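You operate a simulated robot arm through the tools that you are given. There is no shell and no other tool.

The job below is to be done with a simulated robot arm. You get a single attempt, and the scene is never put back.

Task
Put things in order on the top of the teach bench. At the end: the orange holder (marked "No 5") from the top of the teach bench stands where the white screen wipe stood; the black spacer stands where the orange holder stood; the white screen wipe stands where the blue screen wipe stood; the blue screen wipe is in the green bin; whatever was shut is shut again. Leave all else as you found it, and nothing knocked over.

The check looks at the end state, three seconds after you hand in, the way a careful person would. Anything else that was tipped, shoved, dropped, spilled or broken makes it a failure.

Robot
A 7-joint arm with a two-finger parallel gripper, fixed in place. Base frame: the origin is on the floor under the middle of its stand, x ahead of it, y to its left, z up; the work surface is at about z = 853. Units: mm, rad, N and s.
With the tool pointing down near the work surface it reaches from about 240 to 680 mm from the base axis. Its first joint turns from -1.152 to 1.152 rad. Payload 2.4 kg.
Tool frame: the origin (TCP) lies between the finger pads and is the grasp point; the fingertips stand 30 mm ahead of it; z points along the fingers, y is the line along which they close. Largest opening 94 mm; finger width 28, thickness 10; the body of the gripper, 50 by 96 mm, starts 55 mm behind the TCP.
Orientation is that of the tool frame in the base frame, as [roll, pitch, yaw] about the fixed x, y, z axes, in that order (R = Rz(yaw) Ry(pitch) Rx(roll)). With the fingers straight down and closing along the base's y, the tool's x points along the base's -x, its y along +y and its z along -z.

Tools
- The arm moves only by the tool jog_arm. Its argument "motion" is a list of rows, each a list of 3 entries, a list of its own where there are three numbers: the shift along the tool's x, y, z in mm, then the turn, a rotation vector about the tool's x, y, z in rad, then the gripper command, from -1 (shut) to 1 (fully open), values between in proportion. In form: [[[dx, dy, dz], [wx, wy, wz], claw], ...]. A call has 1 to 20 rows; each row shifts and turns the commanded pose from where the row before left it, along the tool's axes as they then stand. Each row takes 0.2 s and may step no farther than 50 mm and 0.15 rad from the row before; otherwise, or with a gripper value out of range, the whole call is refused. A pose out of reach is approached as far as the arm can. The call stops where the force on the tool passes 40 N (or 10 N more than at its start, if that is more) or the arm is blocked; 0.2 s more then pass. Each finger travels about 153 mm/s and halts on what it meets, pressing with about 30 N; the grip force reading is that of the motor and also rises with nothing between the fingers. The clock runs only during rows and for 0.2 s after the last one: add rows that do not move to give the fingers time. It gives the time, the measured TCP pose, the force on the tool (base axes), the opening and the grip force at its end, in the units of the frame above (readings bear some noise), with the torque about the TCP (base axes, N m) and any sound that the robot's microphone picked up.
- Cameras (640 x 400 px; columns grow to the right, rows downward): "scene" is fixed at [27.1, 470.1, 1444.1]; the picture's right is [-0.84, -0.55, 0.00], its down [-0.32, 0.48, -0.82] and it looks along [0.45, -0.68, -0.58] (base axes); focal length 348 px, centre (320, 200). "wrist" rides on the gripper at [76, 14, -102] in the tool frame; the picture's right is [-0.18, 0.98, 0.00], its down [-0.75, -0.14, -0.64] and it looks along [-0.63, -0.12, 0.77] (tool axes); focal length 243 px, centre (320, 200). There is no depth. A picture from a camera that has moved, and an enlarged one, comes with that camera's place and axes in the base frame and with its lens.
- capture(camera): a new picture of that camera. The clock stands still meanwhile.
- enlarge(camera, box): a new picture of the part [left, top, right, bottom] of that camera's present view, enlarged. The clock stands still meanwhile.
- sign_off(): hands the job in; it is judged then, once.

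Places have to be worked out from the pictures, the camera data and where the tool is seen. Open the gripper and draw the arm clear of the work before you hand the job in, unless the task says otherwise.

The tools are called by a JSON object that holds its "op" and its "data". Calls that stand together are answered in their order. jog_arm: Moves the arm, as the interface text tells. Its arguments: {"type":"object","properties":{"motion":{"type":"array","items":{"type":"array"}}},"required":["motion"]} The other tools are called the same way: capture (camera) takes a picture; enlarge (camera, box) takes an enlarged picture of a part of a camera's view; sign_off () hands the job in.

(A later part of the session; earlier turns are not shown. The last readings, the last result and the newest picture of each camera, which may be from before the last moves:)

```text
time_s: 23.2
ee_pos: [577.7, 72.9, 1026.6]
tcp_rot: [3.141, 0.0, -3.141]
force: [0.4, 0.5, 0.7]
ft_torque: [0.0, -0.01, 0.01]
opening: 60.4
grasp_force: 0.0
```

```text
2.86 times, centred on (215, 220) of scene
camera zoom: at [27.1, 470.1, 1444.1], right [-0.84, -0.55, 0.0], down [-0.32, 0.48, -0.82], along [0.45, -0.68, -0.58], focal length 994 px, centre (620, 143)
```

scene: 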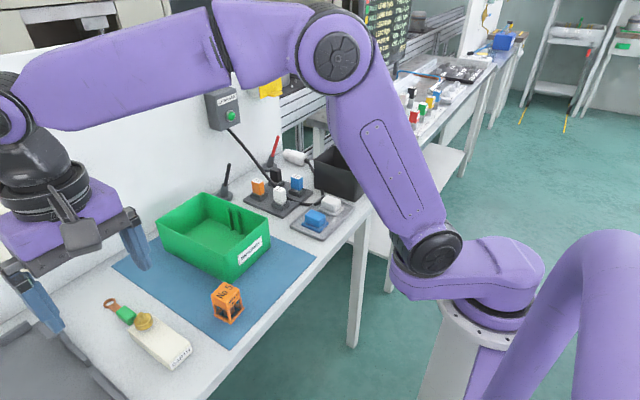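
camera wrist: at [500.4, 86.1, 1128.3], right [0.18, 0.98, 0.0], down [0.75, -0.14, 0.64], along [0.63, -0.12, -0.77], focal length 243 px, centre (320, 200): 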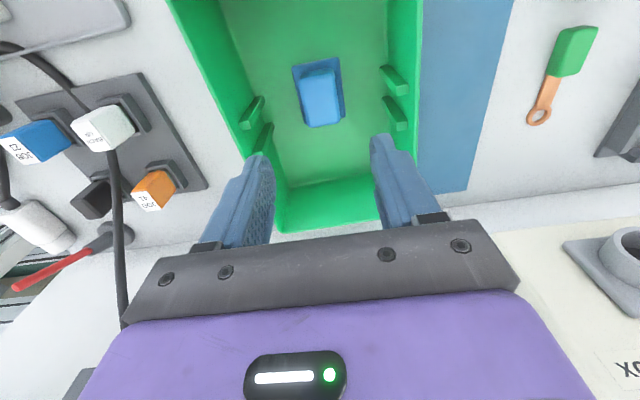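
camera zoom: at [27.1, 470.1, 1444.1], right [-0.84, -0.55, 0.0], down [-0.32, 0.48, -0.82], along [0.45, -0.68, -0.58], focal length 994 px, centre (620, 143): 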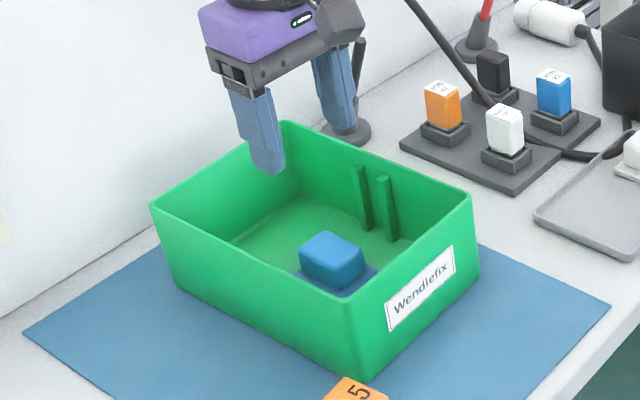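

The blue wipe sits upright in the bin. Next is the white wipe, near (433, -209): I'll travel back high and stop above it for a close check with a 52 mm opening.

{"op": "jog_arm", "data": {"motion": [[[20, -40, 0], [0, 0, 0], 0.11], [[20, -40, 0], [0, 0, 0], 0.11], [[21, -40, 0], [0, 0, 0], 0.11], [[21, -40, 0], [0, 0, 0], 0.11], [[21, -40, 0], [0, 0, 0], 0.11], [[21, -41, 0], [0, 0, 0], 0.11], [[20, -41, 0], [0, 0, 0], 0.11], [[0, 0, 30], [0, 0, 0], 0.11], [[0, 0, 30], [0, 0, 0], 0.11], [[0, 0, 0], [0, 0, 0], 0.11]]}}

{"op": "enlarge", "data": {"camera": "wrist", "box": [220, 60, 420, 185]}}

{"op": "enlarge", "data": {"camera": "scene", "box": [276, 160, 372, 240]}}

```text
time_s: 25.4
ee_pos: [431.2, -204.6, 967.2]
tcp_rot: [-3.141, -0.002, 3.141]
force: [1.0, -0.3, -0.5]
ft_torque: [-0.01, 0.02, 0.01]
opening: 52.3
grasp_force: 0.1
```

```text
3.20 times, centred on (320, 122) of wrist
camera zoom: at [354.6, -191.7, 1069.4], right [0.18, 0.98, 0.0], down [0.75, -0.14, 0.64], along [0.63, -0.12, -0.77], focal length 776 px, centre (320, 448)
```

zoom: 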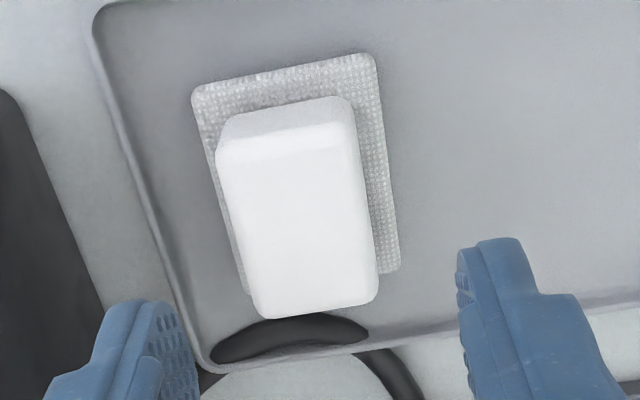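

```text
5.00 times, centred on (324, 200) of scene
camera zoom: at [27.1, 470.1, 1444.1], right [-0.84, -0.55, 0.0], down [-0.32, 0.48, -0.82], along [0.45, -0.68, -0.58], focal length 1739 px, centre (300, 200)
```

zoom: 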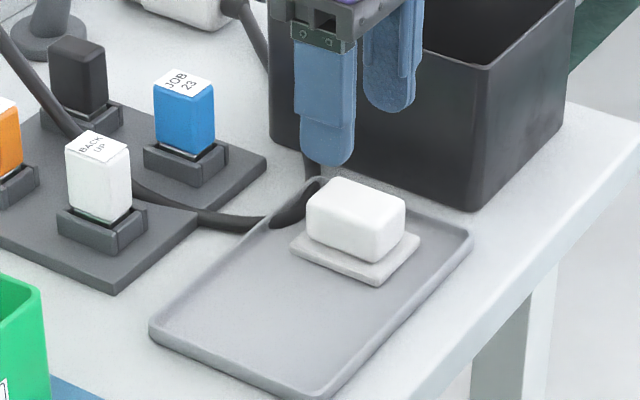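

The white pad's centre computes to about (433.6, -210), axis-aligned. I'll correct by 2 mm in x and 5 mm in y, narrow the opening to about 48 mm to stay off the tray rim, and descend to z ≈ 897.

{"op": "jog_arm", "data": {"motion": [[[-2, -4.8, 0], [0, 0, 0], 0.03], [[0, 0, 20], [0, 0, 0], 0.03], [[0, 0, 25], [0, 0, 0], 0.03], [[0, 0, 25], [0, 0, 0], 0.03], [[0, 0, 0], [0, 0, 0], 0.03]]}}

{"op": "capture", "data": {"camera": "wrist"}}

{"op": "enlarge", "data": {"camera": "scene", "box": [276, 180, 372, 240]}}

```text
time_s: 26.6
ee_pos: [431.5, -213.8, 897.9]
tcp_rot: [3.141, -0.001, 3.141]
force: [-0.6, -0.2, 0.3]
ft_torque: [0.0, 0.0, -0.01]
opening: 48.3
grasp_force: 0.1
```

```text
taken
camera wrist: at [354.2, -200.7, 999.6], right [0.18, 0.98, 0.0], down [0.75, -0.14, 0.64], along [0.63, -0.12, -0.77], focal length 243 px, centre (320, 200)
```

wrist: 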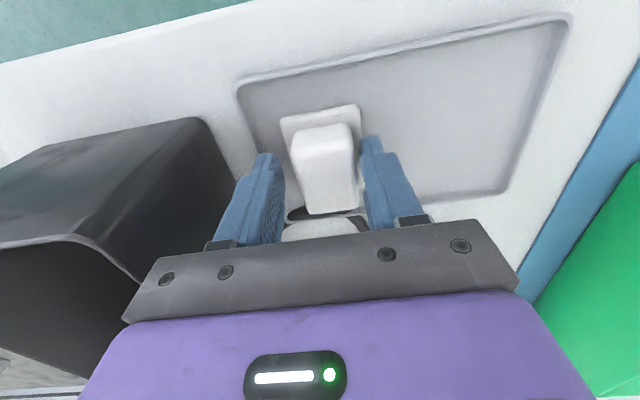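

```text
6.67 times, centred on (324, 210) of scene
camera zoom: at [27.1, 470.1, 1444.1], right [-0.84, -0.55, 0.0], down [-0.32, 0.48, -0.82], along [0.45, -0.68, -0.58], focal length 2319 px, centre (293, 133)
```

zoom: 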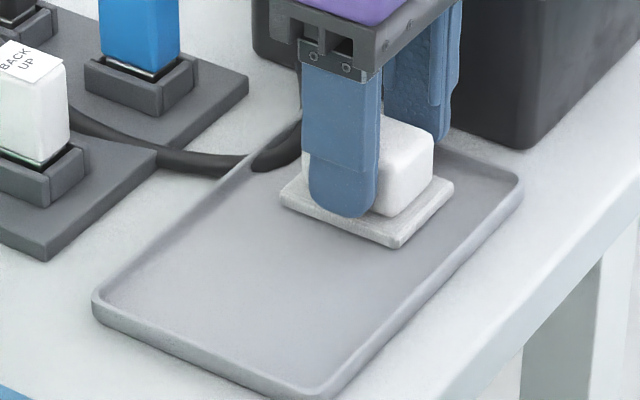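

The earlier reading was taken before the arm had settled, so the TCP is now 4 mm too far in -y. I'll shift +4.2 in y and +2 in x while straddling and let it settle.

{"op": "jog_arm", "data": {"motion": [[[-2, 4.2, 0.5], [0, 0, 0], 0.03], [[0, 0, 0], [0, 0, 0], 0.03], [[0, 0, 0], [0, 0, 0], 0.03], [[0, 0, 0], [0, 0, 0], 0.03]]}}

{"op": "enlarge", "data": {"camera": "wrist", "box": [220, 80, 420, 205]}}

```text
time_s: 27.6
ee_pos: [433.7, -208.6, 896.9]
tcp_rot: [-3.141, 0.0, 3.141]
force: [0.9, 0.9, 0.7]
ft_torque: [0.02, 0.02, 0.0]
opening: 48.4
grasp_force: 0.1
```

```text
3.20 times, centred on (320, 142) of wrist
camera zoom: at [356.0, -195.9, 998.9], right [0.18, 0.98, 0.0], down [0.75, -0.14, 0.64], along [0.63, -0.12, -0.77], focal length 776 px, centre (320, 384)
```

zoom: 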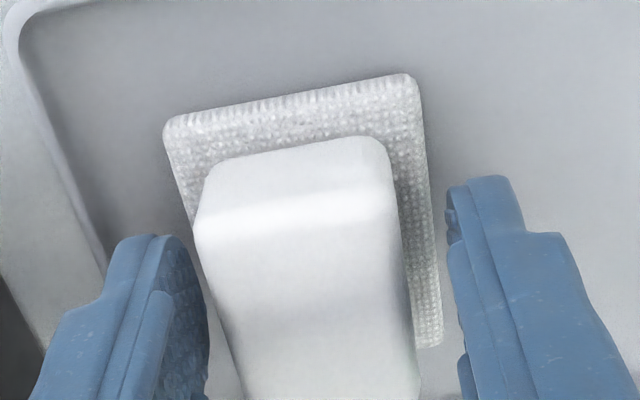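

The fingers straddle the white body to within about 2 mm of centred. Closing, then lifting straight up.

{"op": "jog_arm", "data": {"motion": [[[0, 0, 0], [0, 0, 0], -1], [[0, 0, 0], [0, 0, 0], -1], [[0, 0, 0], [0, 0, 0], -1], [[0, 0, -5], [0, 0, 0], -1], [[0, 0, -10], [0, 0, 0], -1], [[0, 0, -15], [0, 0, 0], -1], [[0, 0, -20], [0, 0, 0], -1], [[0, 0, 0], [0, 0, 0], -1], [[0, 0, 0], [0, 0, 0], -1]]}}

{"op": "capture", "data": {"camera": "wrist"}}

{"op": "enlarge", "data": {"camera": "scene", "box": [276, 160, 372, 240]}}

```text
time_s: 29.6
ee_pos: [435.1, -210.6, 944.6]
tcp_rot: [3.141, 0.001, -3.141]
force: [0.2, -0.1, 0.7]
ft_torque: [-0.02, 0.03, -0.02]
opening: 32.8
grasp_force: 30.0
```

```text
taken
camera wrist: at [358.3, -196.3, 1047.6], right [0.18, 0.98, 0.0], down [0.75, -0.14, 0.64], along [0.63, -0.12, -0.77], focal length 243 px, centre (320, 200)
```

wrist: 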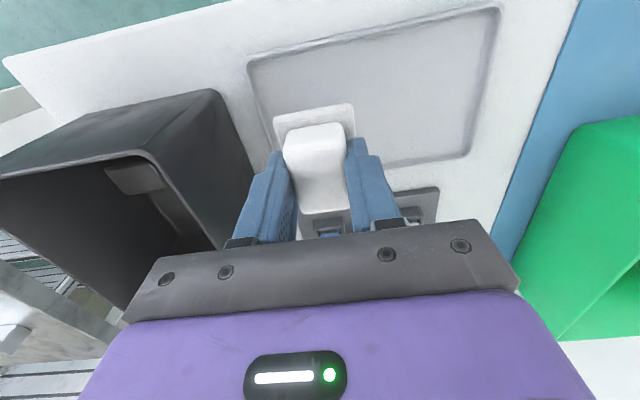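

```text
5.00 times, centred on (324, 200) of scene
camera zoom: at [27.1, 470.1, 1444.1], right [-0.84, -0.55, 0.0], down [-0.32, 0.48, -0.82], along [0.45, -0.68, -0.58], focal length 1739 px, centre (300, 200)
```

zoom: 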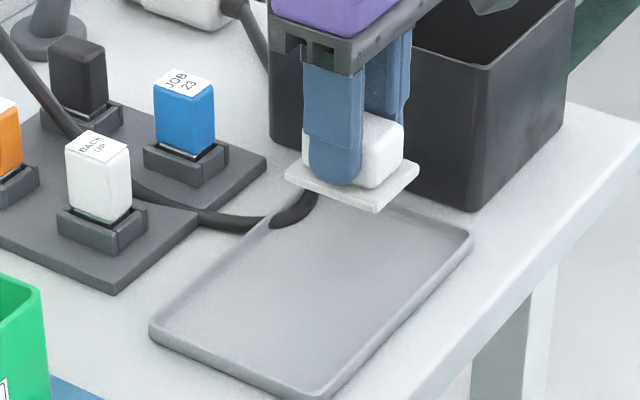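

White is held cleanly and the spacing in the gripper matches the blue one. Moving +80 mm in y to the blue wipe's spot and settling.

{"op": "jog_arm", "data": {"motion": [[[0, 27, 0], [0, 0, 0], -1], [[0, 27, 0], [0, 0, 0], -1], [[1, 26, 0], [0, 0, 0], -1], [[0, 0, 0], [0, 0, 0], -1], [[0, 0, 0], [0, 0, 0], -1], [[0, 0, 0], [0, 0, 0], -1]]}}

{"op": "capture", "data": {"camera": "wrist"}}

```text
time_s: 31.0
ee_pos: [432.3, -127.7, 944.7]
tcp_rot: [3.141, 0.0, -3.141]
force: [-1.2, 0.3, -0.9]
ft_torque: [-0.03, 0.03, 0.02]
opening: 32.5
grasp_force: 29.6
```

```text
taken
camera wrist: at [355.4, -114.7, 1047.2], right [0.18, 0.98, 0.0], down [0.75, -0.14, 0.64], along [0.63, -0.12, -0.77], focal length 243 px, centre (320, 200)
```

wrist: 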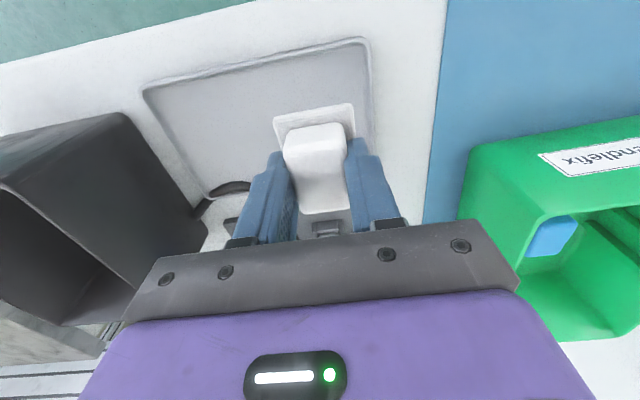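

The TCP is at about (432.5, -128) and the target is (433.5, -130). I'll nudge it and descend to about 4 mm above the tray.

{"op": "jog_arm", "data": {"motion": [[[-1, -2, 0], [0, 0, 0], -1], [[0, 0, 15], [0, 0, 0], -1], [[0, 0, 15], [0, 0, 0], -1], [[0, 0, 12], [0, 0, 0], -1], [[0, 0, 0], [0, 0, 0], -1], [[0, 0, 0], [0, 0, 0], -1]]}}

{"op": "enlarge", "data": {"camera": "scene", "box": [276, 180, 372, 240]}}

```text
time_s: 32.4
ee_pos: [435.0, -132.0, 903.8]
tcp_rot: [3.141, 0.001, -3.139]
force: [0.3, 0.5, -1.2]
ft_torque: [-0.04, -0.02, -0.01]
opening: 32.8
grasp_force: 29.8
```

```text
6.67 times, centred on (324, 210) of scene
camera zoom: at [27.1, 470.1, 1444.1], right [-0.84, -0.55, 0.0], down [-0.32, 0.48, -0.82], along [0.45, -0.68, -0.58], focal length 2319 px, centre (293, 133)
```

zoom: 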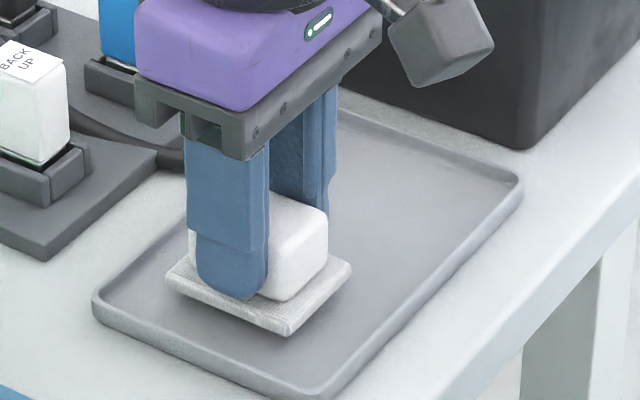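

The scene image, extrapolated down, puts the pad within about 2 mm of the blue wipe's original corners. I'll apply a small correction and then lower slowly to contact.

{"op": "jog_arm", "data": {"motion": [[[1.5, 1.7, 1], [0, 0, 0], -1], [[0, 0, 2], [0, 0, 0], -1], [[0, 0, 2], [0, 0, 0], -1], [[0, 0, 1], [0, 0, 0], -1], [[0, 0, 0], [0, 0, 0], -1]]}}

{"op": "enlarge", "data": {"camera": "scene", "box": [276, 180, 372, 240]}}

```text
time_s: 33.6
ee_pos: [432.8, -130.0, 896.4]
tcp_rot: [3.14, 0.0, -3.141]
force: [0.3, 0.0, -0.2]
ft_torque: [0.0, -0.01, -0.01]
opening: 33.0
grasp_force: 30.5
```

```text
6.67 times, centred on (324, 210) of scene
camera zoom: at [27.1, 470.1, 1444.1], right [-0.84, -0.55, 0.0], down [-0.32, 0.48, -0.82], along [0.45, -0.68, -0.58], focal length 2319 px, centre (293, 133)
```

zoom: 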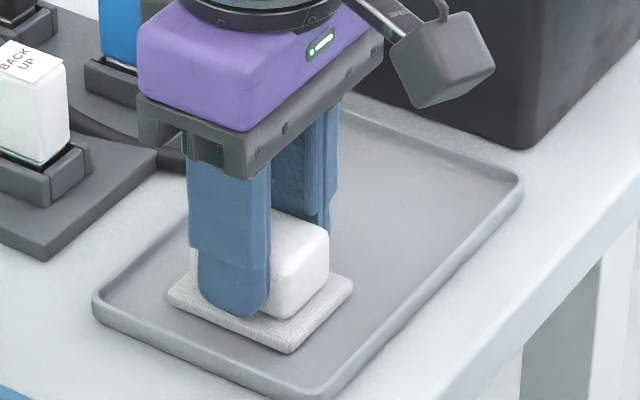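

The pad corners now match the blue wipe's original corners to about a pixel. One more small step down to confirm contact.

{"op": "jog_arm", "data": {"motion": [[[0, 0, 0.7], [0, 0, 0], -1], [[0, 0, 0], [0, 0, 0], -1]]}}

```text
time_s: 34.2
ee_pos: [432.9, -130.2, 895.8]
tcp_rot: [-3.141, -0.001, -3.141]
force: [-3.3, 1.8, 16.0]
ft_torque: [0.05, 0.12, 0.0]
opening: 32.6
grasp_force: 30.2
```

Contact is confirmed at 16 N. I'll relieve it slightly, open to about 50 mm, and rise straight up.

{"op": "jog_arm", "data": {"motion": [[[0, 0, -0.6], [0, 0, 0], -1], [[0, 0, 0], [0, 0, 0], 0.06], [[0, 0, 0], [0, 0, 0], 0.06], [[0, 0, -15], [0, 0, 0], 0.06], [[0, 0, -30], [0, 0, 0], 0.06], [[0, 0, -40], [0, 0, 0], 0.06], [[0, 0, -40], [0, 0, 0], 0.06], [[0, 0, 0], [0, 0, 0], 0.06], [[0, 0, 0], [0, 0, 0], 0.06]]}}

{"op": "enlarge", "data": {"camera": "scene", "box": [276, 180, 372, 240]}}

{"op": "capture", "data": {"camera": "wrist"}}

```text
time_s: 36.2
ee_pos: [434.6, -127.4, 1022.6]
tcp_rot: [3.14, -0.001, -3.14]
force: [-0.4, -0.9, 0.5]
ft_torque: [0.0, 0.0, 0.02]
opening: 49.9
grasp_force: 0.1
```

```text
6.67 times, centred on (324, 210) of scene
camera zoom: at [27.1, 470.1, 1444.1], right [-0.84, -0.55, 0.0], down [-0.32, 0.48, -0.82], along [0.45, -0.68, -0.58], focal length 2319 px, centre (293, 133)
```

zoom: 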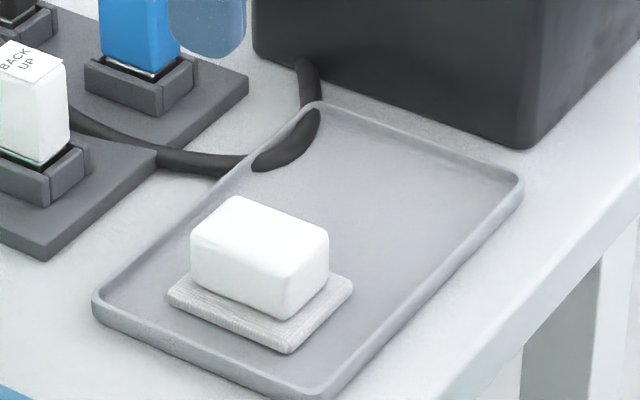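

```text
taken
camera wrist: at [357.4, -113.9, 1124.5], right [0.18, 0.98, 0.0], down [0.75, -0.14, 0.64], along [0.63, -0.12, -0.77], focal length 243 px, centre (320, 200)
```

wrist: 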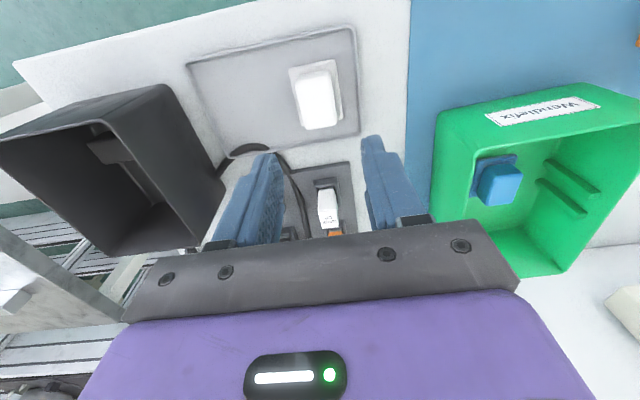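

The white wipe stands exactly where the blue one was. Now for the holder: I'll move high to above (425, 194), yaw the tool by about +0.085 to match it, and check the alignment.

{"op": "jog_arm", "data": {"motion": [[[1, 40, 0], [0, 0, 0], 0.45], [[1, 40, 0], [0, 0, 0], 0.45], [[1, 40, 0], [0, 0, 0], 0.45], [[1, 40, 0], [0, 0, 0], 0.45], [[1, 40, 0], [0, 0, 0], 0.45], [[1, 40, 0], [0, 0, 0], 0.45], [[1, 40, 0], [0, 0, 0], 0.45], [[1, 40, 0], [0, 0, 0], 0.45], [[0, 0, 20], [0, 0, -0.085], 0.45], [[0, 0, 0], [0, 0, 0], 0.45], [[0, 0, 0], [0, 0, 0], 0.45], [[0, 0, 0], [0, 0, 0], 0.45]]}}

{"op": "capture", "data": {"camera": "wrist"}}

{"op": "enlarge", "data": {"camera": "wrist", "box": [220, 60, 420, 185]}}

{"op": "enlarge", "data": {"camera": "scene", "box": [180, 240, 276, 330]}}

```text
time_s: 38.8
ee_pos: [426.1, 189.6, 1002.4]
tcp_rot: [3.141, 0.0, -3.055]
force: [-0.1, 0.1, -0.2]
ft_torque: [0.02, -0.01, 0.01]
opening: 68.2
grasp_force: 0.2
```

```text
taken
camera wrist: at [348.7, 196.4, 1104.8], right [0.1, 0.99, 0.0], down [0.76, -0.08, 0.64], along [0.64, -0.06, -0.77], focal length 243 px, centre (320, 200)
```

wrist: 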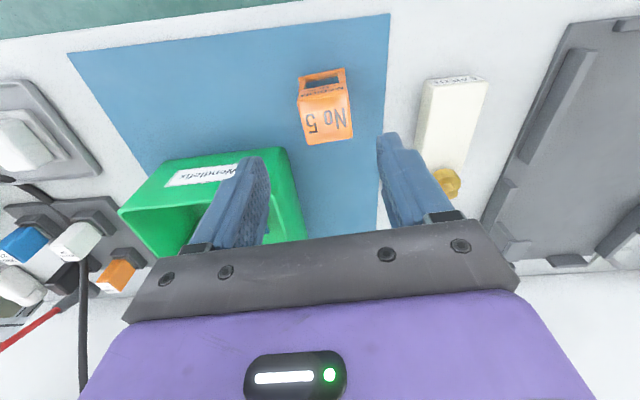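

```text
3.20 times, centred on (320, 122) of wrist
camera zoom: at [348.7, 196.4, 1104.8], right [0.1, 0.99, 0.0], down [0.76, -0.08, 0.64], along [0.64, -0.06, -0.77], focal length 776 px, centre (320, 448)
```

zoom: 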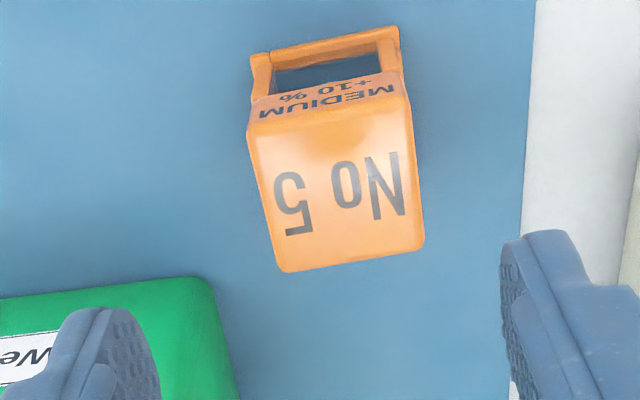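

```text
4.44 times, centred on (228, 285) of scene
camera zoom: at [27.1, 470.1, 1444.1], right [-0.84, -0.55, 0.0], down [-0.32, 0.48, -0.82], along [0.45, -0.68, -0.58], focal length 1546 px, centre (729, -178)
```

zoom: 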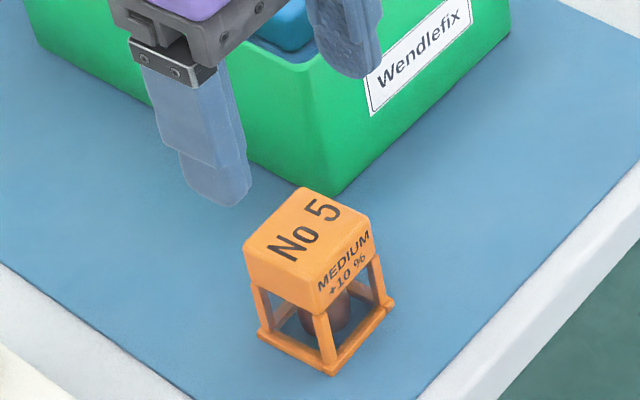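

The yaw matches; in the tool frame the holder's centre is about 5 mm to +y and 1 mm toward the base. I'll correct this and descend so the fingertips straddle the solid top block.

{"op": "jog_arm", "data": {"motion": [[[1, 5, 0], [0, 0, 0], 0.45], [[0, 0, 20], [0, 0, 0], 0.45], [[0, 0, 22], [0, 0, 0], 0.45], [[0, 0, 22], [0, 0, 0], 0.45], [[0, 0, 22], [0, 0, 0], 0.45], [[0, 0, 0], [0, 0, 0], 0.45], [[0, 0, 0], [0, 0, 0], 0.45]]}}

{"op": "enlarge", "data": {"camera": "wrist", "box": [220, 80, 420, 205]}}

{"op": "enlarge", "data": {"camera": "scene", "box": [180, 240, 276, 330]}}

```text
time_s: 40.4
ee_pos: [421.9, 194.4, 913.9]
tcp_rot: [3.141, 0.0, -3.055]
force: [0.7, 0.5, 0.4]
ft_torque: [0.01, 0.01, 0.02]
opening: 68.4
grasp_force: 0.2
```

```text
3.20 times, centred on (320, 142) of wrist
camera zoom: at [344.6, 201.6, 1017.2], right [0.1, 0.99, 0.0], down [0.76, -0.08, 0.64], along [0.64, -0.06, -0.77], focal length 776 px, centre (320, 384)
```

zoom: 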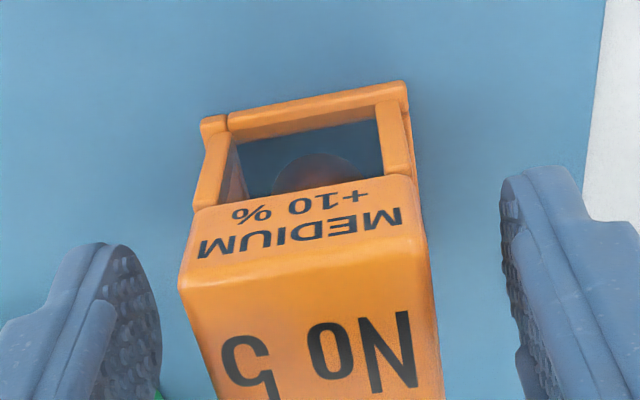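

```text
4.44 times, centred on (228, 285) of scene
camera zoom: at [27.1, 470.1, 1444.1], right [-0.84, -0.55, 0.0], down [-0.32, 0.48, -0.82], along [0.45, -0.68, -0.58], focal length 1546 px, centre (729, -178)
```

zoom: 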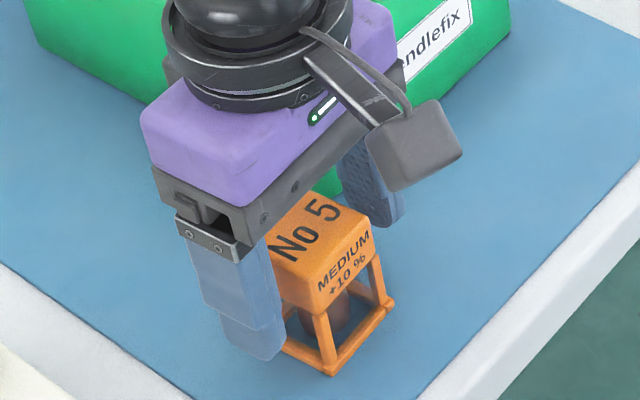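

The holder is centred between the fingers to within 1 mm; its centre in tool coordinates is about (423.6, 195). Closing on the top block.

{"op": "jog_arm", "data": {"motion": [[[0, 0, 0], [0, 0, 0], -1], [[0, 0, 0], [0, 0, 0], -1], [[0, 0, 0], [0, 0, 0], -1], [[0, 0, 0], [0, 0, 0], -1]]}}

{"op": "enlarge", "data": {"camera": "wrist", "box": [220, 80, 420, 205]}}

{"op": "enlarge", "data": {"camera": "scene", "box": [180, 240, 276, 330]}}

```text
time_s: 41.4
ee_pos: [423.2, 195.3, 914.7]
tcp_rot: [-3.14, -0.001, -3.059]
force: [0.1, -0.9, 1.1]
ft_torque: [-0.02, 0.02, -0.02]
opening: 44.2
grasp_force: 29.7
```

```text
3.20 times, centred on (320, 142) of wrist
camera zoom: at [344.6, 201.6, 1017.3], right [0.1, 0.99, 0.0], down [0.76, -0.08, 0.64], along [0.64, -0.06, -0.77], focal length 776 px, centre (320, 384)
```

zoom: 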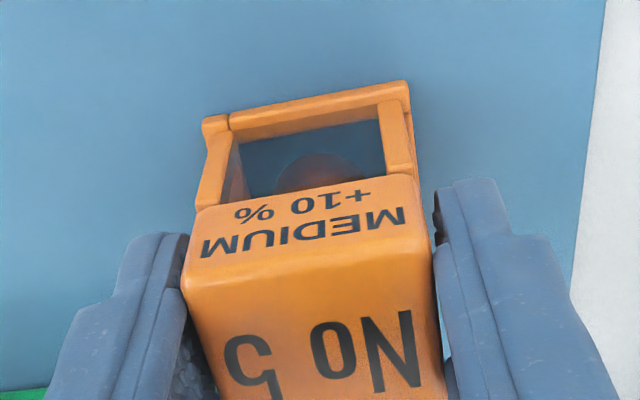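

```text
4.44 times, centred on (228, 285) of scene
camera zoom: at [27.1, 470.1, 1444.1], right [-0.84, -0.55, 0.0], down [-0.32, 0.48, -0.82], along [0.45, -0.68, -0.58], focal length 1546 px, centre (729, -178)
```

zoom: 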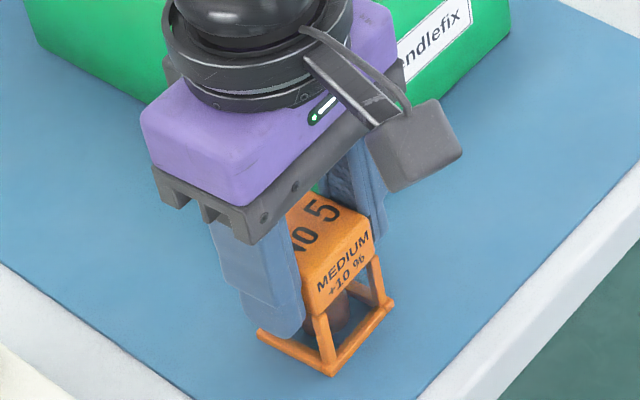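

The grip is at 44 mm on the top block. I'll lift 20 mm and check whether the dark thing inside the holder comes along.

{"op": "jog_arm", "data": {"motion": [[[0, 0, -4], [0, 0, 0], -1], [[0, 0, -8], [0, 0, 0], -1], [[0, 0, -10], [0, 0, 0], -1], [[0, 0, 0], [0, 0, 0], -1], [[0, 0, 0], [0, 0, 0], -1]]}}

{"op": "enlarge", "data": {"camera": "wrist", "box": [220, 60, 420, 185]}}

{"op": "enlarge", "data": {"camera": "scene", "box": [180, 240, 276, 330]}}

```text
time_s: 42.6
ee_pos: [424.3, 195.8, 937.2]
tcp_rot: [-3.141, 0.002, -3.055]
force: [-0.3, -0.3, -1.1]
ft_torque: [-0.01, 0.02, 0.01]
opening: 44.1
grasp_force: 30.1
```

```text
3.20 times, centred on (320, 122) of wrist
camera zoom: at [345.7, 202.6, 1039.3], right [0.1, 0.99, 0.0], down [0.76, -0.08, 0.64], along [0.64, -0.06, -0.77], focal length 776 px, centre (320, 448)
```

zoom: 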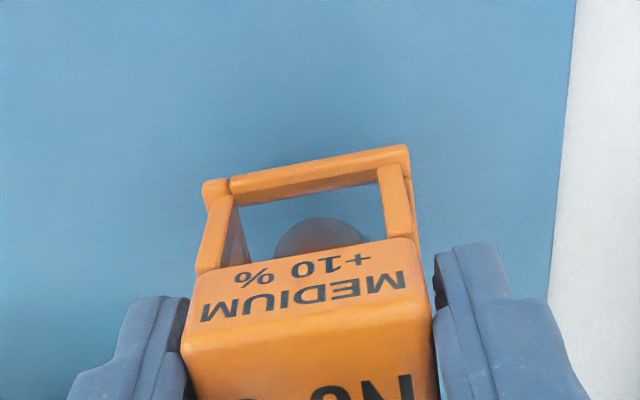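

```text
4.44 times, centred on (228, 285) of scene
camera zoom: at [27.1, 470.1, 1444.1], right [-0.84, -0.55, 0.0], down [-0.32, 0.48, -0.82], along [0.45, -0.68, -0.58], focal length 1546 px, centre (729, -178)
```

zoom: 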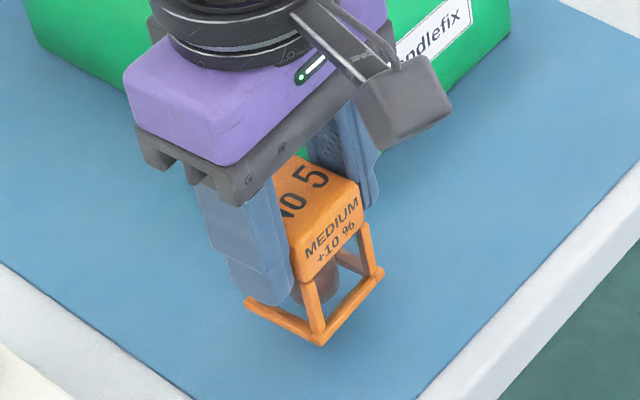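

The inner dome hangs from the block and came up with the holder; nothing is left on the mat. I'll lift higher, rotate back to yaw 0, and carry it to the white wipe's former place at about (433, -210).

{"op": "jog_arm", "data": {"motion": [[[0, 0, -35], [0, 0, 0], -1], [[0, 0, -35], [0, 0, 0.043], -1], [[0, 0, 0], [0, 0, 0.043], -1], [[-1, -45, 0], [0, 0, 0], -1], [[-1, -45, 0], [0, 0, 0], -1], [[-1, -45, 0], [0, 0, 0], -1], [[-1, -45, 0], [0, 0, 0], -1], [[-1, -45, 0], [0, 0, 0], -1], [[-1, -45, 0], [0, 0, 0], -1], [[-1, -45, 0], [0, 0, 0], -1], [[-1, -45, 0], [0, 0, 0], -1], [[0, -45, 0], [0, 0, 0], -1], [[0, 0, 0], [0, 0, 0], -1], [[0, 0, 0], [0, 0, 0], -1], [[0, 0, 0], [0, 0, 0], -1]]}}

{"op": "capture", "data": {"camera": "wrist"}}

{"op": "enlarge", "data": {"camera": "scene", "box": [260, 140, 388, 240]}}

```text
time_s: 45.8
ee_pos: [429.2, -208.3, 1005.7]
tcp_rot: [-3.141, 0.0, 3.14]
force: [0.3, 0.5, -2.3]
ft_torque: [0.0, -0.01, 0.02]
opening: 43.7
grasp_force: 30.3
```

```text
taken
camera wrist: at [353.6, -195.3, 1108.2], right [0.19, 0.98, 0.0], down [0.75, -0.14, 0.64], along [0.63, -0.12, -0.77], focal length 243 px, centre (320, 200)
```

wrist: 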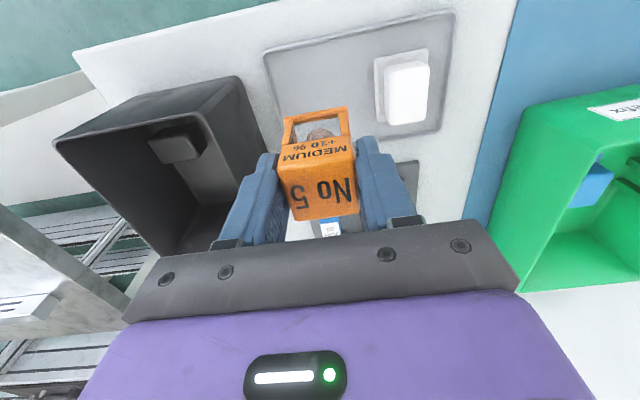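

```text
4.00 times, centred on (324, 190) of scene
camera zoom: at [27.1, 470.1, 1444.1], right [-0.84, -0.55, 0.0], down [-0.32, 0.48, -0.82], along [0.45, -0.68, -0.58], focal length 1391 px, centre (304, 240)
```

zoom: 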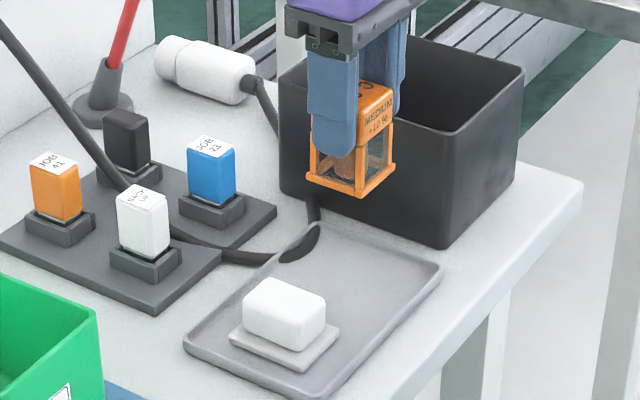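

I'm above the white wipe's old spot. Correcting by about 2 mm and descending to roughly 6 mm above the tray.

{"op": "jog_arm", "data": {"motion": [[[-1.7, -1.5, 10], [0, 0, 0], -1], [[0, 0, 22], [0, 0, 0], -1], [[0, 0, 22], [0, 0, 0], -1], [[0, 0, 20], [0, 0, 0], -1], [[0, 0, 9], [0, 0, 0], -1], [[0, 0, 0], [0, 0, 0], -1], [[0, 0, 0], [0, 0, 0], -1], [[0, 0, 0], [0, 0, 0], -1]]}}

{"op": "enlarge", "data": {"camera": "wrist", "box": [220, 60, 420, 185]}}

{"op": "enlarge", "data": {"camera": "scene", "box": [276, 180, 372, 240]}}

```text
time_s: 47.6
ee_pos: [432.7, -210.3, 923.7]
tcp_rot: [3.14, 0.0, 3.139]
force: [-0.1, 0.2, -0.5]
ft_torque: [0.03, -0.01, -0.02]
opening: 44.1
grasp_force: 30.1
```

```text
3.20 times, centred on (320, 122) of wrist
camera zoom: at [355.7, -197.4, 1025.5], right [0.19, 0.98, 0.0], down [0.75, -0.14, 0.64], along [0.63, -0.12, -0.77], focal length 776 px, centre (320, 448)
```

zoom: 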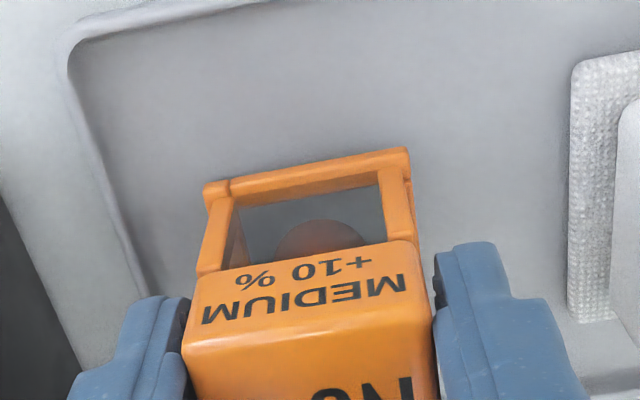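

```text
6.67 times, centred on (324, 210) of scene
camera zoom: at [27.1, 470.1, 1444.1], right [-0.84, -0.55, 0.0], down [-0.32, 0.48, -0.82], along [0.45, -0.68, -0.58], focal length 2319 px, centre (293, 133)
```

zoom: 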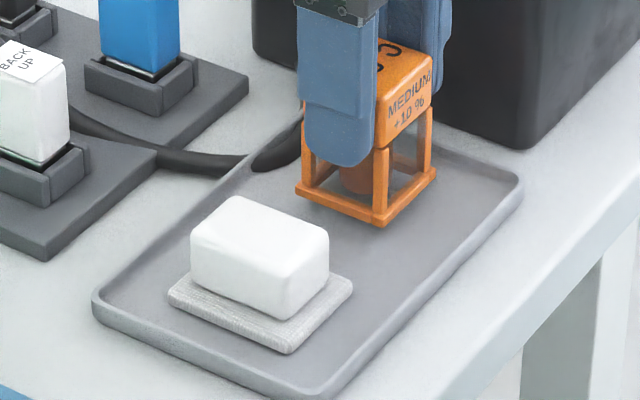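

The holder is hanging over the right spot, about 9 mm up. Lowering slowly until I feel contact.

{"op": "jog_arm", "data": {"motion": [[[0, -1, 2], [0, 0, 0], -1], [[0, 0, 2], [0, 0, 0], -1], [[0, 0, 1.5], [0, 0, 0], -1], [[0, 0, 1], [0, 0, 0], -1], [[0, 0, 0], [0, 0, 0], -1]]}}

```text
time_s: 48.8
ee_pos: [430.9, -211.7, 917.3]
tcp_rot: [3.141, 0.0, 3.141]
force: [-0.5, 0.4, -1.1]
ft_torque: [-0.01, 0.0, -0.01]
opening: 43.9
grasp_force: 30.1
```

{"op": "jog_arm", "data": {"motion": [[[-1, 0, 0.8], [0, 0, 0], -1], [[0, 0, 0.7], [0, 0, 0], -1], [[0, 0, 0], [0, 0, 0], -1]]}}

{"op": "enlarge", "data": {"camera": "scene", "box": [276, 180, 372, 240]}}

```text
time_s: 49.6
ee_pos: [433.5, -212.3, 916.2]
tcp_rot: [3.141, 0.0, 3.139]
force: [-0.3, 0.0, -0.6]
ft_torque: [0.01, 0.0, -0.01]
opening: 43.8
grasp_force: 29.7
```

```text
6.67 times, centred on (324, 210) of scene
camera zoom: at [27.1, 470.1, 1444.1], right [-0.84, -0.55, 0.0], down [-0.32, 0.48, -0.82], along [0.45, -0.68, -0.58], focal length 2319 px, centre (293, 133)
```

zoom: 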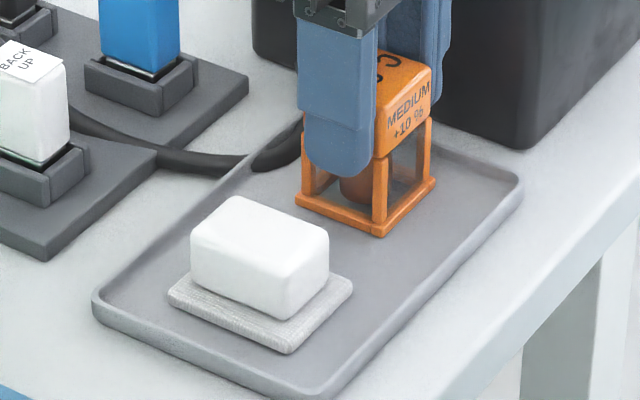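

No contact yet, and the base sits right where the white pad's centre was. Continuing down in sub-millimetre steps.

{"op": "jog_arm", "data": {"motion": [[[0, 0, 0.7], [0, 0, 0], -1], [[0, 0, 0.7], [0, 0, 0], -1], [[0, 0, 0], [0, 0, 0], -1]]}}

```text
time_s: 50.4
ee_pos: [432.9, -213.3, 915.2]
tcp_rot: [3.14, 0.004, 3.14]
force: [-4.1, 6.7, 20.0]
ft_torque: [0.12, 0.23, 0.01]
opening: 43.9
grasp_force: 29.8
```

Contact is 20 N, so the holder is standing on the tray. I'll relieve the pressure, open to about 58 mm, and rise.

{"op": "jog_arm", "data": {"motion": [[[0, 0, -0.7], [0, 0, 0], -1], [[0, 0, 0], [0, 0, 0], -1], [[0, 0, 0], [0, 0, 0], 0.24], [[0, 0, 0], [0, 0, 0], 0.24], [[0, 0, -10], [0, 0, 0], 0.24], [[0, 0, -25], [0, 0, 0], 0.24], [[0, 0, -40], [0, 0, 0], 0.24], [[0, 0, -40], [0, 0, 0], 0.24], [[0, 0, -30], [0, 0, 0], 0.24], [[0, 0, 0], [0, 0, 0], 0.24], [[0, 0, 0], [0, 0, 0], 0.24]]}}

{"op": "enlarge", "data": {"camera": "scene", "box": [276, 180, 372, 240]}}

{"op": "capture", "data": {"camera": "wrist"}}

```text
time_s: 52.8
ee_pos: [437.3, -211.7, 1060.1]
tcp_rot: [3.142, -0.001, 3.137]
force: [-0.8, -0.1, -0.3]
ft_torque: [-0.03, -0.02, -0.02]
opening: 58.3
grasp_force: 0.1
```

```text
6.67 times, centred on (324, 210) of scene
camera zoom: at [27.1, 470.1, 1444.1], right [-0.84, -0.55, 0.0], down [-0.32, 0.48, -0.82], along [0.45, -0.68, -0.58], focal length 2319 px, centre (293, 133)
```

zoom: 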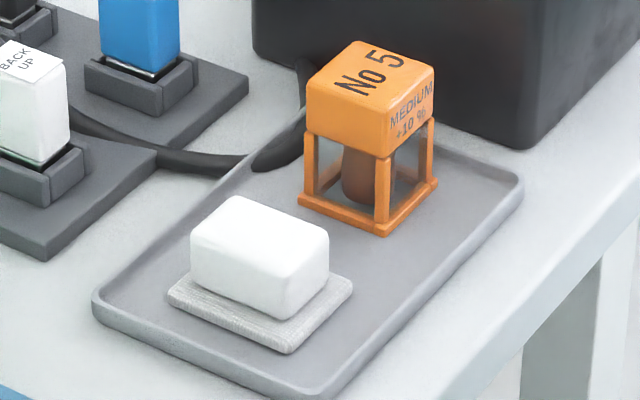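

```text
taken
camera wrist: at [358.9, -198.4, 1162.5], right [0.19, 0.98, 0.0], down [0.75, -0.14, 0.64], along [0.63, -0.12, -0.77], focal length 243 px, centre (320, 200)
```

wrist: 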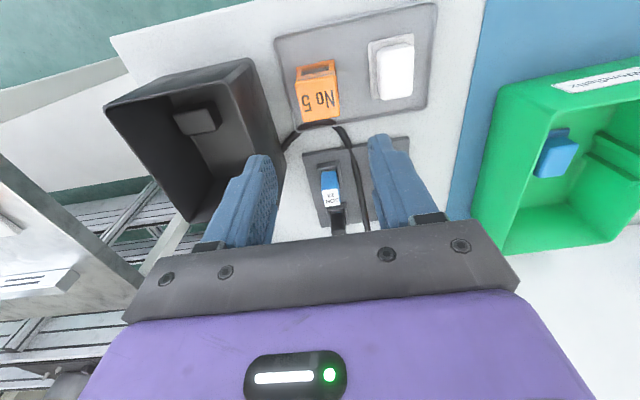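

The holder stands upright on the tray where the white wipe was. For the spacer I'll move above the black box and turn the tool 90 degrees so the fingers close along base x, across its 28 mm width, then look in.

{"op": "jog_arm", "data": {"motion": [[[-3, -37, 0], [0, 0, 0], 0.24], [[-4, -37, 0], [0, 0, 0], 0.24], [[-4, -36, 0], [0, 0, 0], 0.24], [[-4, -36, 0], [0, 0, 0], 0.24], [[0, 0, 0], [0, 0, 0.1428], 0.24], [[0, 0, 0], [0, 0, 0.1428], 0.24], [[0, 0, 0], [0, 0, 0.1428], 0.24], [[0, 0, 0], [0, 0, 0.1428], 0.24], [[0, 0, 0], [0, 0, 0.1428], 0.24], [[0, 0, 0], [0, 0, 0.1428], 0.24], [[0, 0, 0], [0, 0, 0.1428], 0.24], [[0, 0, 0], [0, 0, 0.1428], 0.24], [[0, 0, 0], [0, 0, 0.1428], 0.24], [[0, 0, 0], [0, 0, 0.1428], 0.24], [[0, 0, 0], [0, 0, 0.1428], 0.24], [[0, 0, 0], [0, 0, 0], 0.24], [[0, 0, 0], [0, 0, 0], 0.24]]}}

{"op": "capture", "data": {"camera": "wrist"}}

{"op": "enlarge", "data": {"camera": "wrist", "box": [200, 20, 440, 170]}}

{"op": "capture", "data": {"camera": "scene"}}

```text
time_s: 56.4
ee_pos: [449.0, -357.1, 1060.9]
tcp_rot: [3.141, 0.0, 1.569]
force: [0.0, -0.4, 0.6]
ft_torque: [0.01, 0.01, 0.0]
opening: 58.2
grasp_force: 0.0
```

```text
taken
camera wrist: at [463.0, -282.8, 1163.3], right [0.98, -0.19, 0.0], down [-0.14, -0.75, 0.64], along [-0.12, -0.63, -0.77], focal length 243 px, centre (320, 200)
```

wrist: 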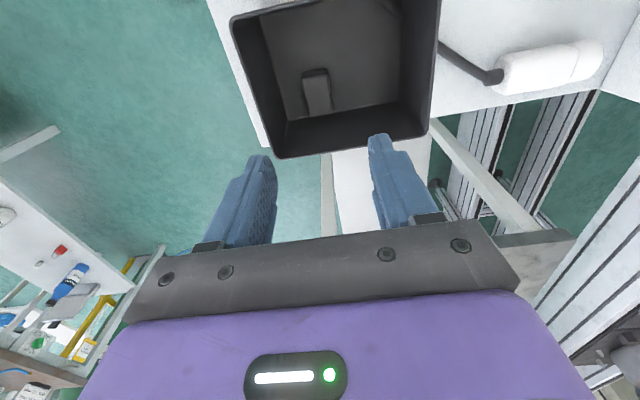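

```text
2.67 times, centred on (320, 95) of wrist
camera zoom: at [463.0, -282.8, 1163.3], right [0.98, -0.19, 0.0], down [-0.14, -0.75, 0.64], along [-0.12, -0.63, -0.77], focal length 647 px, centre (320, 480)
```

zoom: 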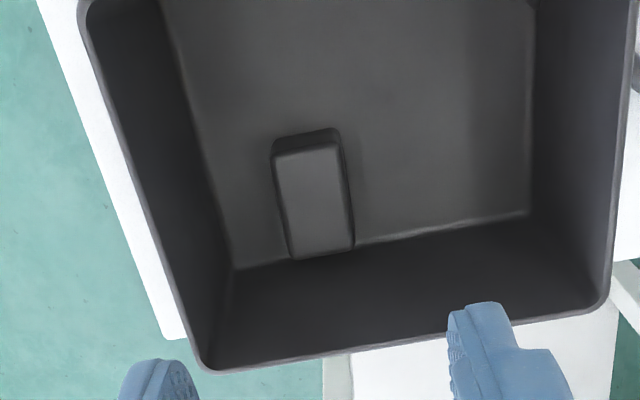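

```text
taken
```

scene: 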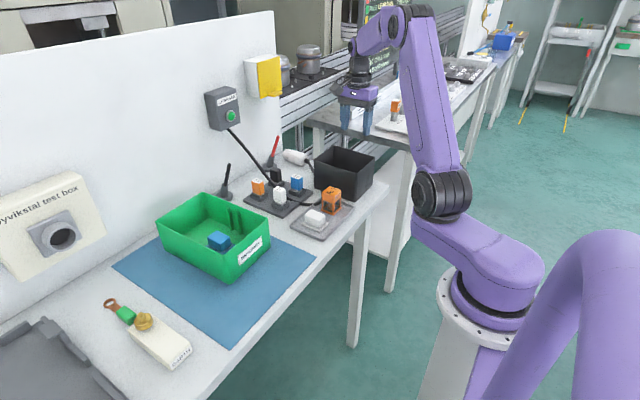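

The spacer's top is at about x 432-459, y -387 to -345, and the box walls are at about x = 401 and y = -392. I'll aim for TCP (456, -361) with a 60 mm opening so the gripper body stays clear of the walls. First I'll go down to z ≈ 1000 and verify.

{"op": "jog_arm", "data": {"motion": [[[-2.5, 6.5, 0], [0, 0, 0], 0.29], [[0, 0, 20], [0, 0, 0], 0.29], [[0, 0, 20], [0, 0, 0], 0.29], [[0, 0, 20], [0, 0, 0], 0.29], [[0, 0, 0], [0, 0, 0], 0.29], [[0, 0, 0], [0, 0, 0], 0.29], [[0, 0, 0], [0, 0, 0], 0.29]]}}

{"op": "capture", "data": {"camera": "wrist"}}

{"op": "enlarge", "data": {"camera": "wrist", "box": [200, 50, 440, 200]}}

{"op": "enlarge", "data": {"camera": "scene", "box": [290, 100, 418, 220]}}

```text
time_s: 58.0
ee_pos: [453.6, -359.0, 1000.0]
tcp_rot: [3.141, -0.001, 1.569]
force: [0.2, -0.4, -0.3]
ft_torque: [-0.03, -0.02, 0.04]
opening: 60.4
grasp_force: 0.0
```

```text
taken
camera wrist: at [469.2, -284.7, 1102.0], right [0.98, -0.18, 0.0], down [-0.14, -0.75, 0.64], along [-0.12, -0.63, -0.77], focal length 243 px, centre (320, 200)
```

wrist: 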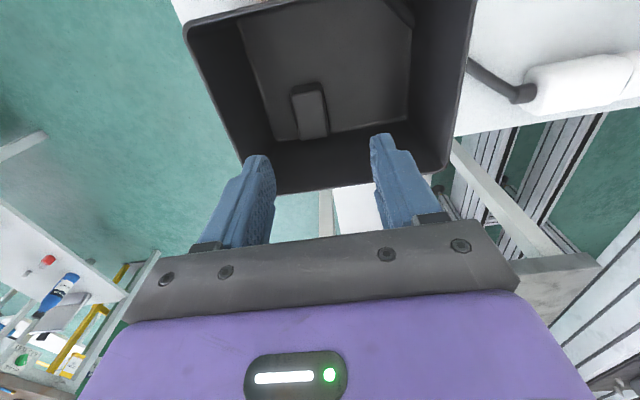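

```text
2.67 times, centred on (320, 125) of wrist
camera zoom: at [469.2, -284.7, 1102.0], right [0.98, -0.18, 0.0], down [-0.14, -0.75, 0.64], along [-0.12, -0.63, -0.77], focal length 647 px, centre (320, 400)
```

zoom: 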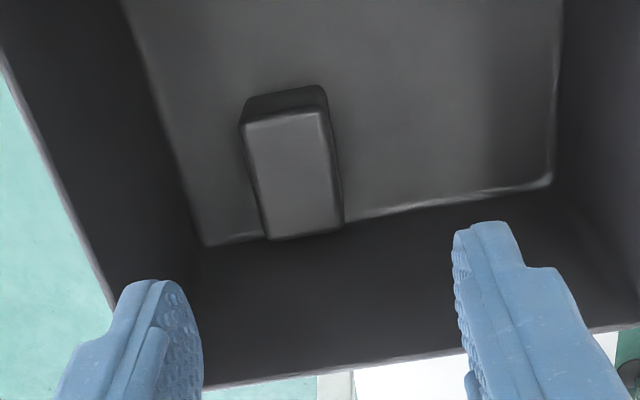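

```text
3.33 times, centred on (354, 160) of scene
camera zoom: at [27.1, 470.1, 1444.1], right [-0.84, -0.55, 0.0], down [-0.32, 0.48, -0.82], along [0.45, -0.68, -0.58], focal length 1159 px, centre (207, 333)
```

zoom: 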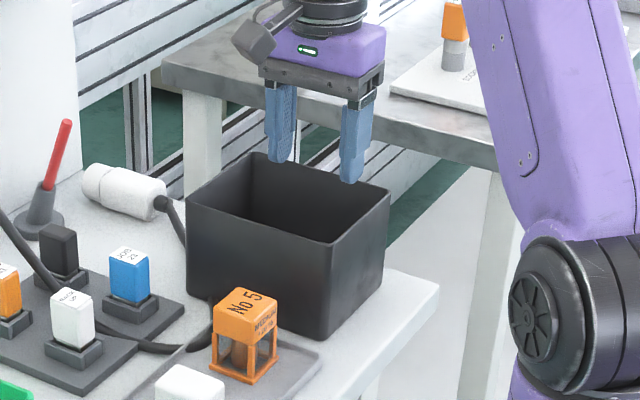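

In the tool frame the spacer spans about -24 to +17 in x and -24 to +3 in y, and the walls leave 6-8 mm around the gripper body. I'll descend to z ≈ 930 and re-check.

{"op": "jog_arm", "data": {"motion": [[[0, 0, 20], [0, 0, 0], 0.29], [[0, 0, 20], [0, 0, 0], 0.29], [[0, 0, 15], [0, 0, 0], 0.29], [[0, 0, 15], [0, 0, 0], 0.29], [[0, 0, 0], [0, 0, 0], 0.29], [[0, 0, 0], [0, 0, 0], 0.29], [[0, 0, 0], [0, 0, 0], 0.29]]}}

{"op": "capture", "data": {"camera": "wrist"}}

{"op": "enlarge", "data": {"camera": "wrist", "box": [200, 70, 440, 220]}}

{"op": "enlarge", "data": {"camera": "scene", "box": [290, 100, 418, 220]}}

```text
time_s: 59.6
ee_pos: [453.7, -358.7, 930.9]
tcp_rot: [3.141, 0.002, 1.572]
force: [-0.2, -0.6, 0.3]
ft_torque: [-0.01, 0.04, -0.01]
opening: 60.3
grasp_force: 0.3
```

```text
taken
camera wrist: at [467.6, -283.8, 1033.9], right [0.98, -0.18, 0.0], down [-0.14, -0.75, 0.64], along [-0.12, -0.63, -0.77], focal length 243 px, centre (320, 200)
```

wrist: 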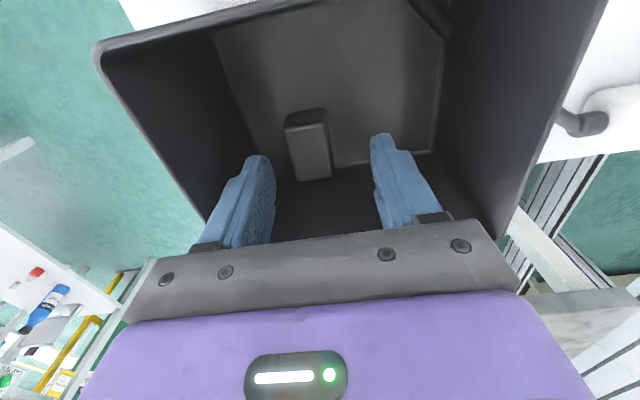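

```text
2.67 times, centred on (320, 145) of wrist
camera zoom: at [467.6, -283.8, 1033.9], right [0.98, -0.18, 0.0], down [-0.14, -0.75, 0.64], along [-0.12, -0.63, -0.77], focal length 647 px, centre (320, 347)
```

zoom: 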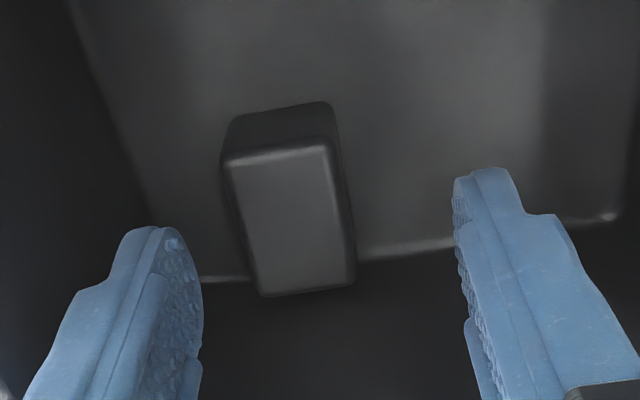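

```text
3.33 times, centred on (354, 160) of scene
camera zoom: at [27.1, 470.1, 1444.1], right [-0.84, -0.55, 0.0], down [-0.32, 0.48, -0.82], along [0.45, -0.68, -0.58], focal length 1159 px, centre (207, 333)
```

zoom: 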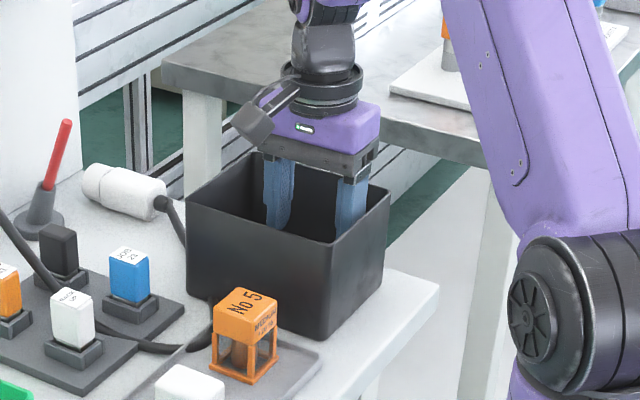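

Still well placed: the spacer spans y_tool -23 to +4 and the pads are at ±30. I'll descend the last 32 mm to z ≈ 898 (tips at about 868).

{"op": "jog_arm", "data": {"motion": [[[0, 0, 10], [0, 0, 0], 0.29], [[0, 0, 10], [0, 0, 0], 0.29], [[0, 0, 7], [0, 0, 0], 0.29], [[0, 0, 5], [0, 0, 0], 0.29], [[0, 0, 0], [0, 0, 0], 0.29], [[0, 0, 0], [0, 0, 0], 0.29]]}}

{"op": "capture", "data": {"camera": "wrist"}}

{"op": "enlarge", "data": {"camera": "scene", "box": [290, 110, 418, 220]}}

```text
time_s: 61.0
ee_pos: [456.2, -359.8, 899.3]
tcp_rot: [3.142, 0.001, 1.568]
force: [0.1, 0.5, 0.2]
ft_torque: [0.0, 0.02, 0.02]
opening: 60.6
grasp_force: 0.1
```

```text
taken
camera wrist: at [469.4, -284.5, 1001.9], right [0.98, -0.18, 0.0], down [-0.14, -0.75, 0.64], along [-0.12, -0.63, -0.77], focal length 243 px, centre (320, 200)
```

wrist: 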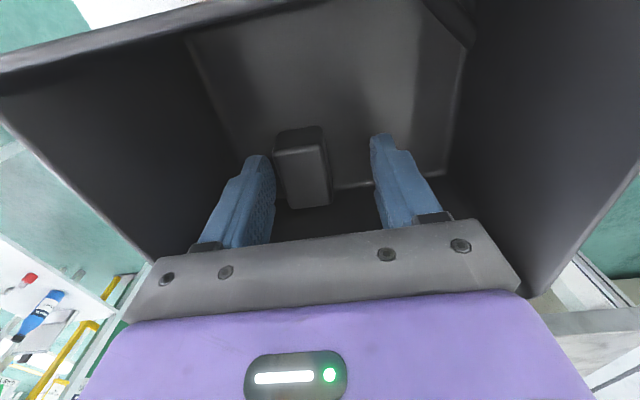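

```text
3.64 times, centred on (354, 165) of scene
camera zoom: at [27.1, 470.1, 1444.1], right [-0.84, -0.55, 0.0], down [-0.32, 0.48, -0.82], along [0.45, -0.68, -0.58], focal length 1265 px, centre (196, 327)
```

zoom: 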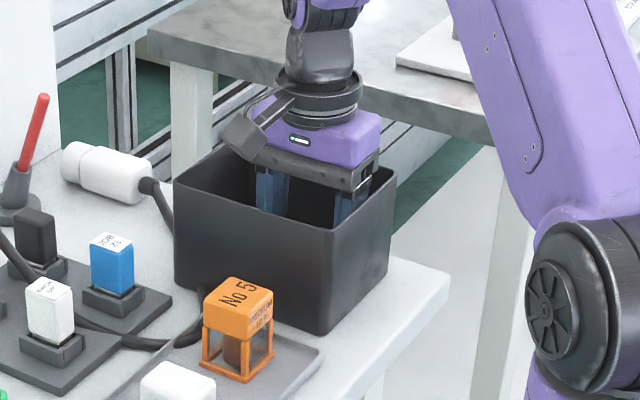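

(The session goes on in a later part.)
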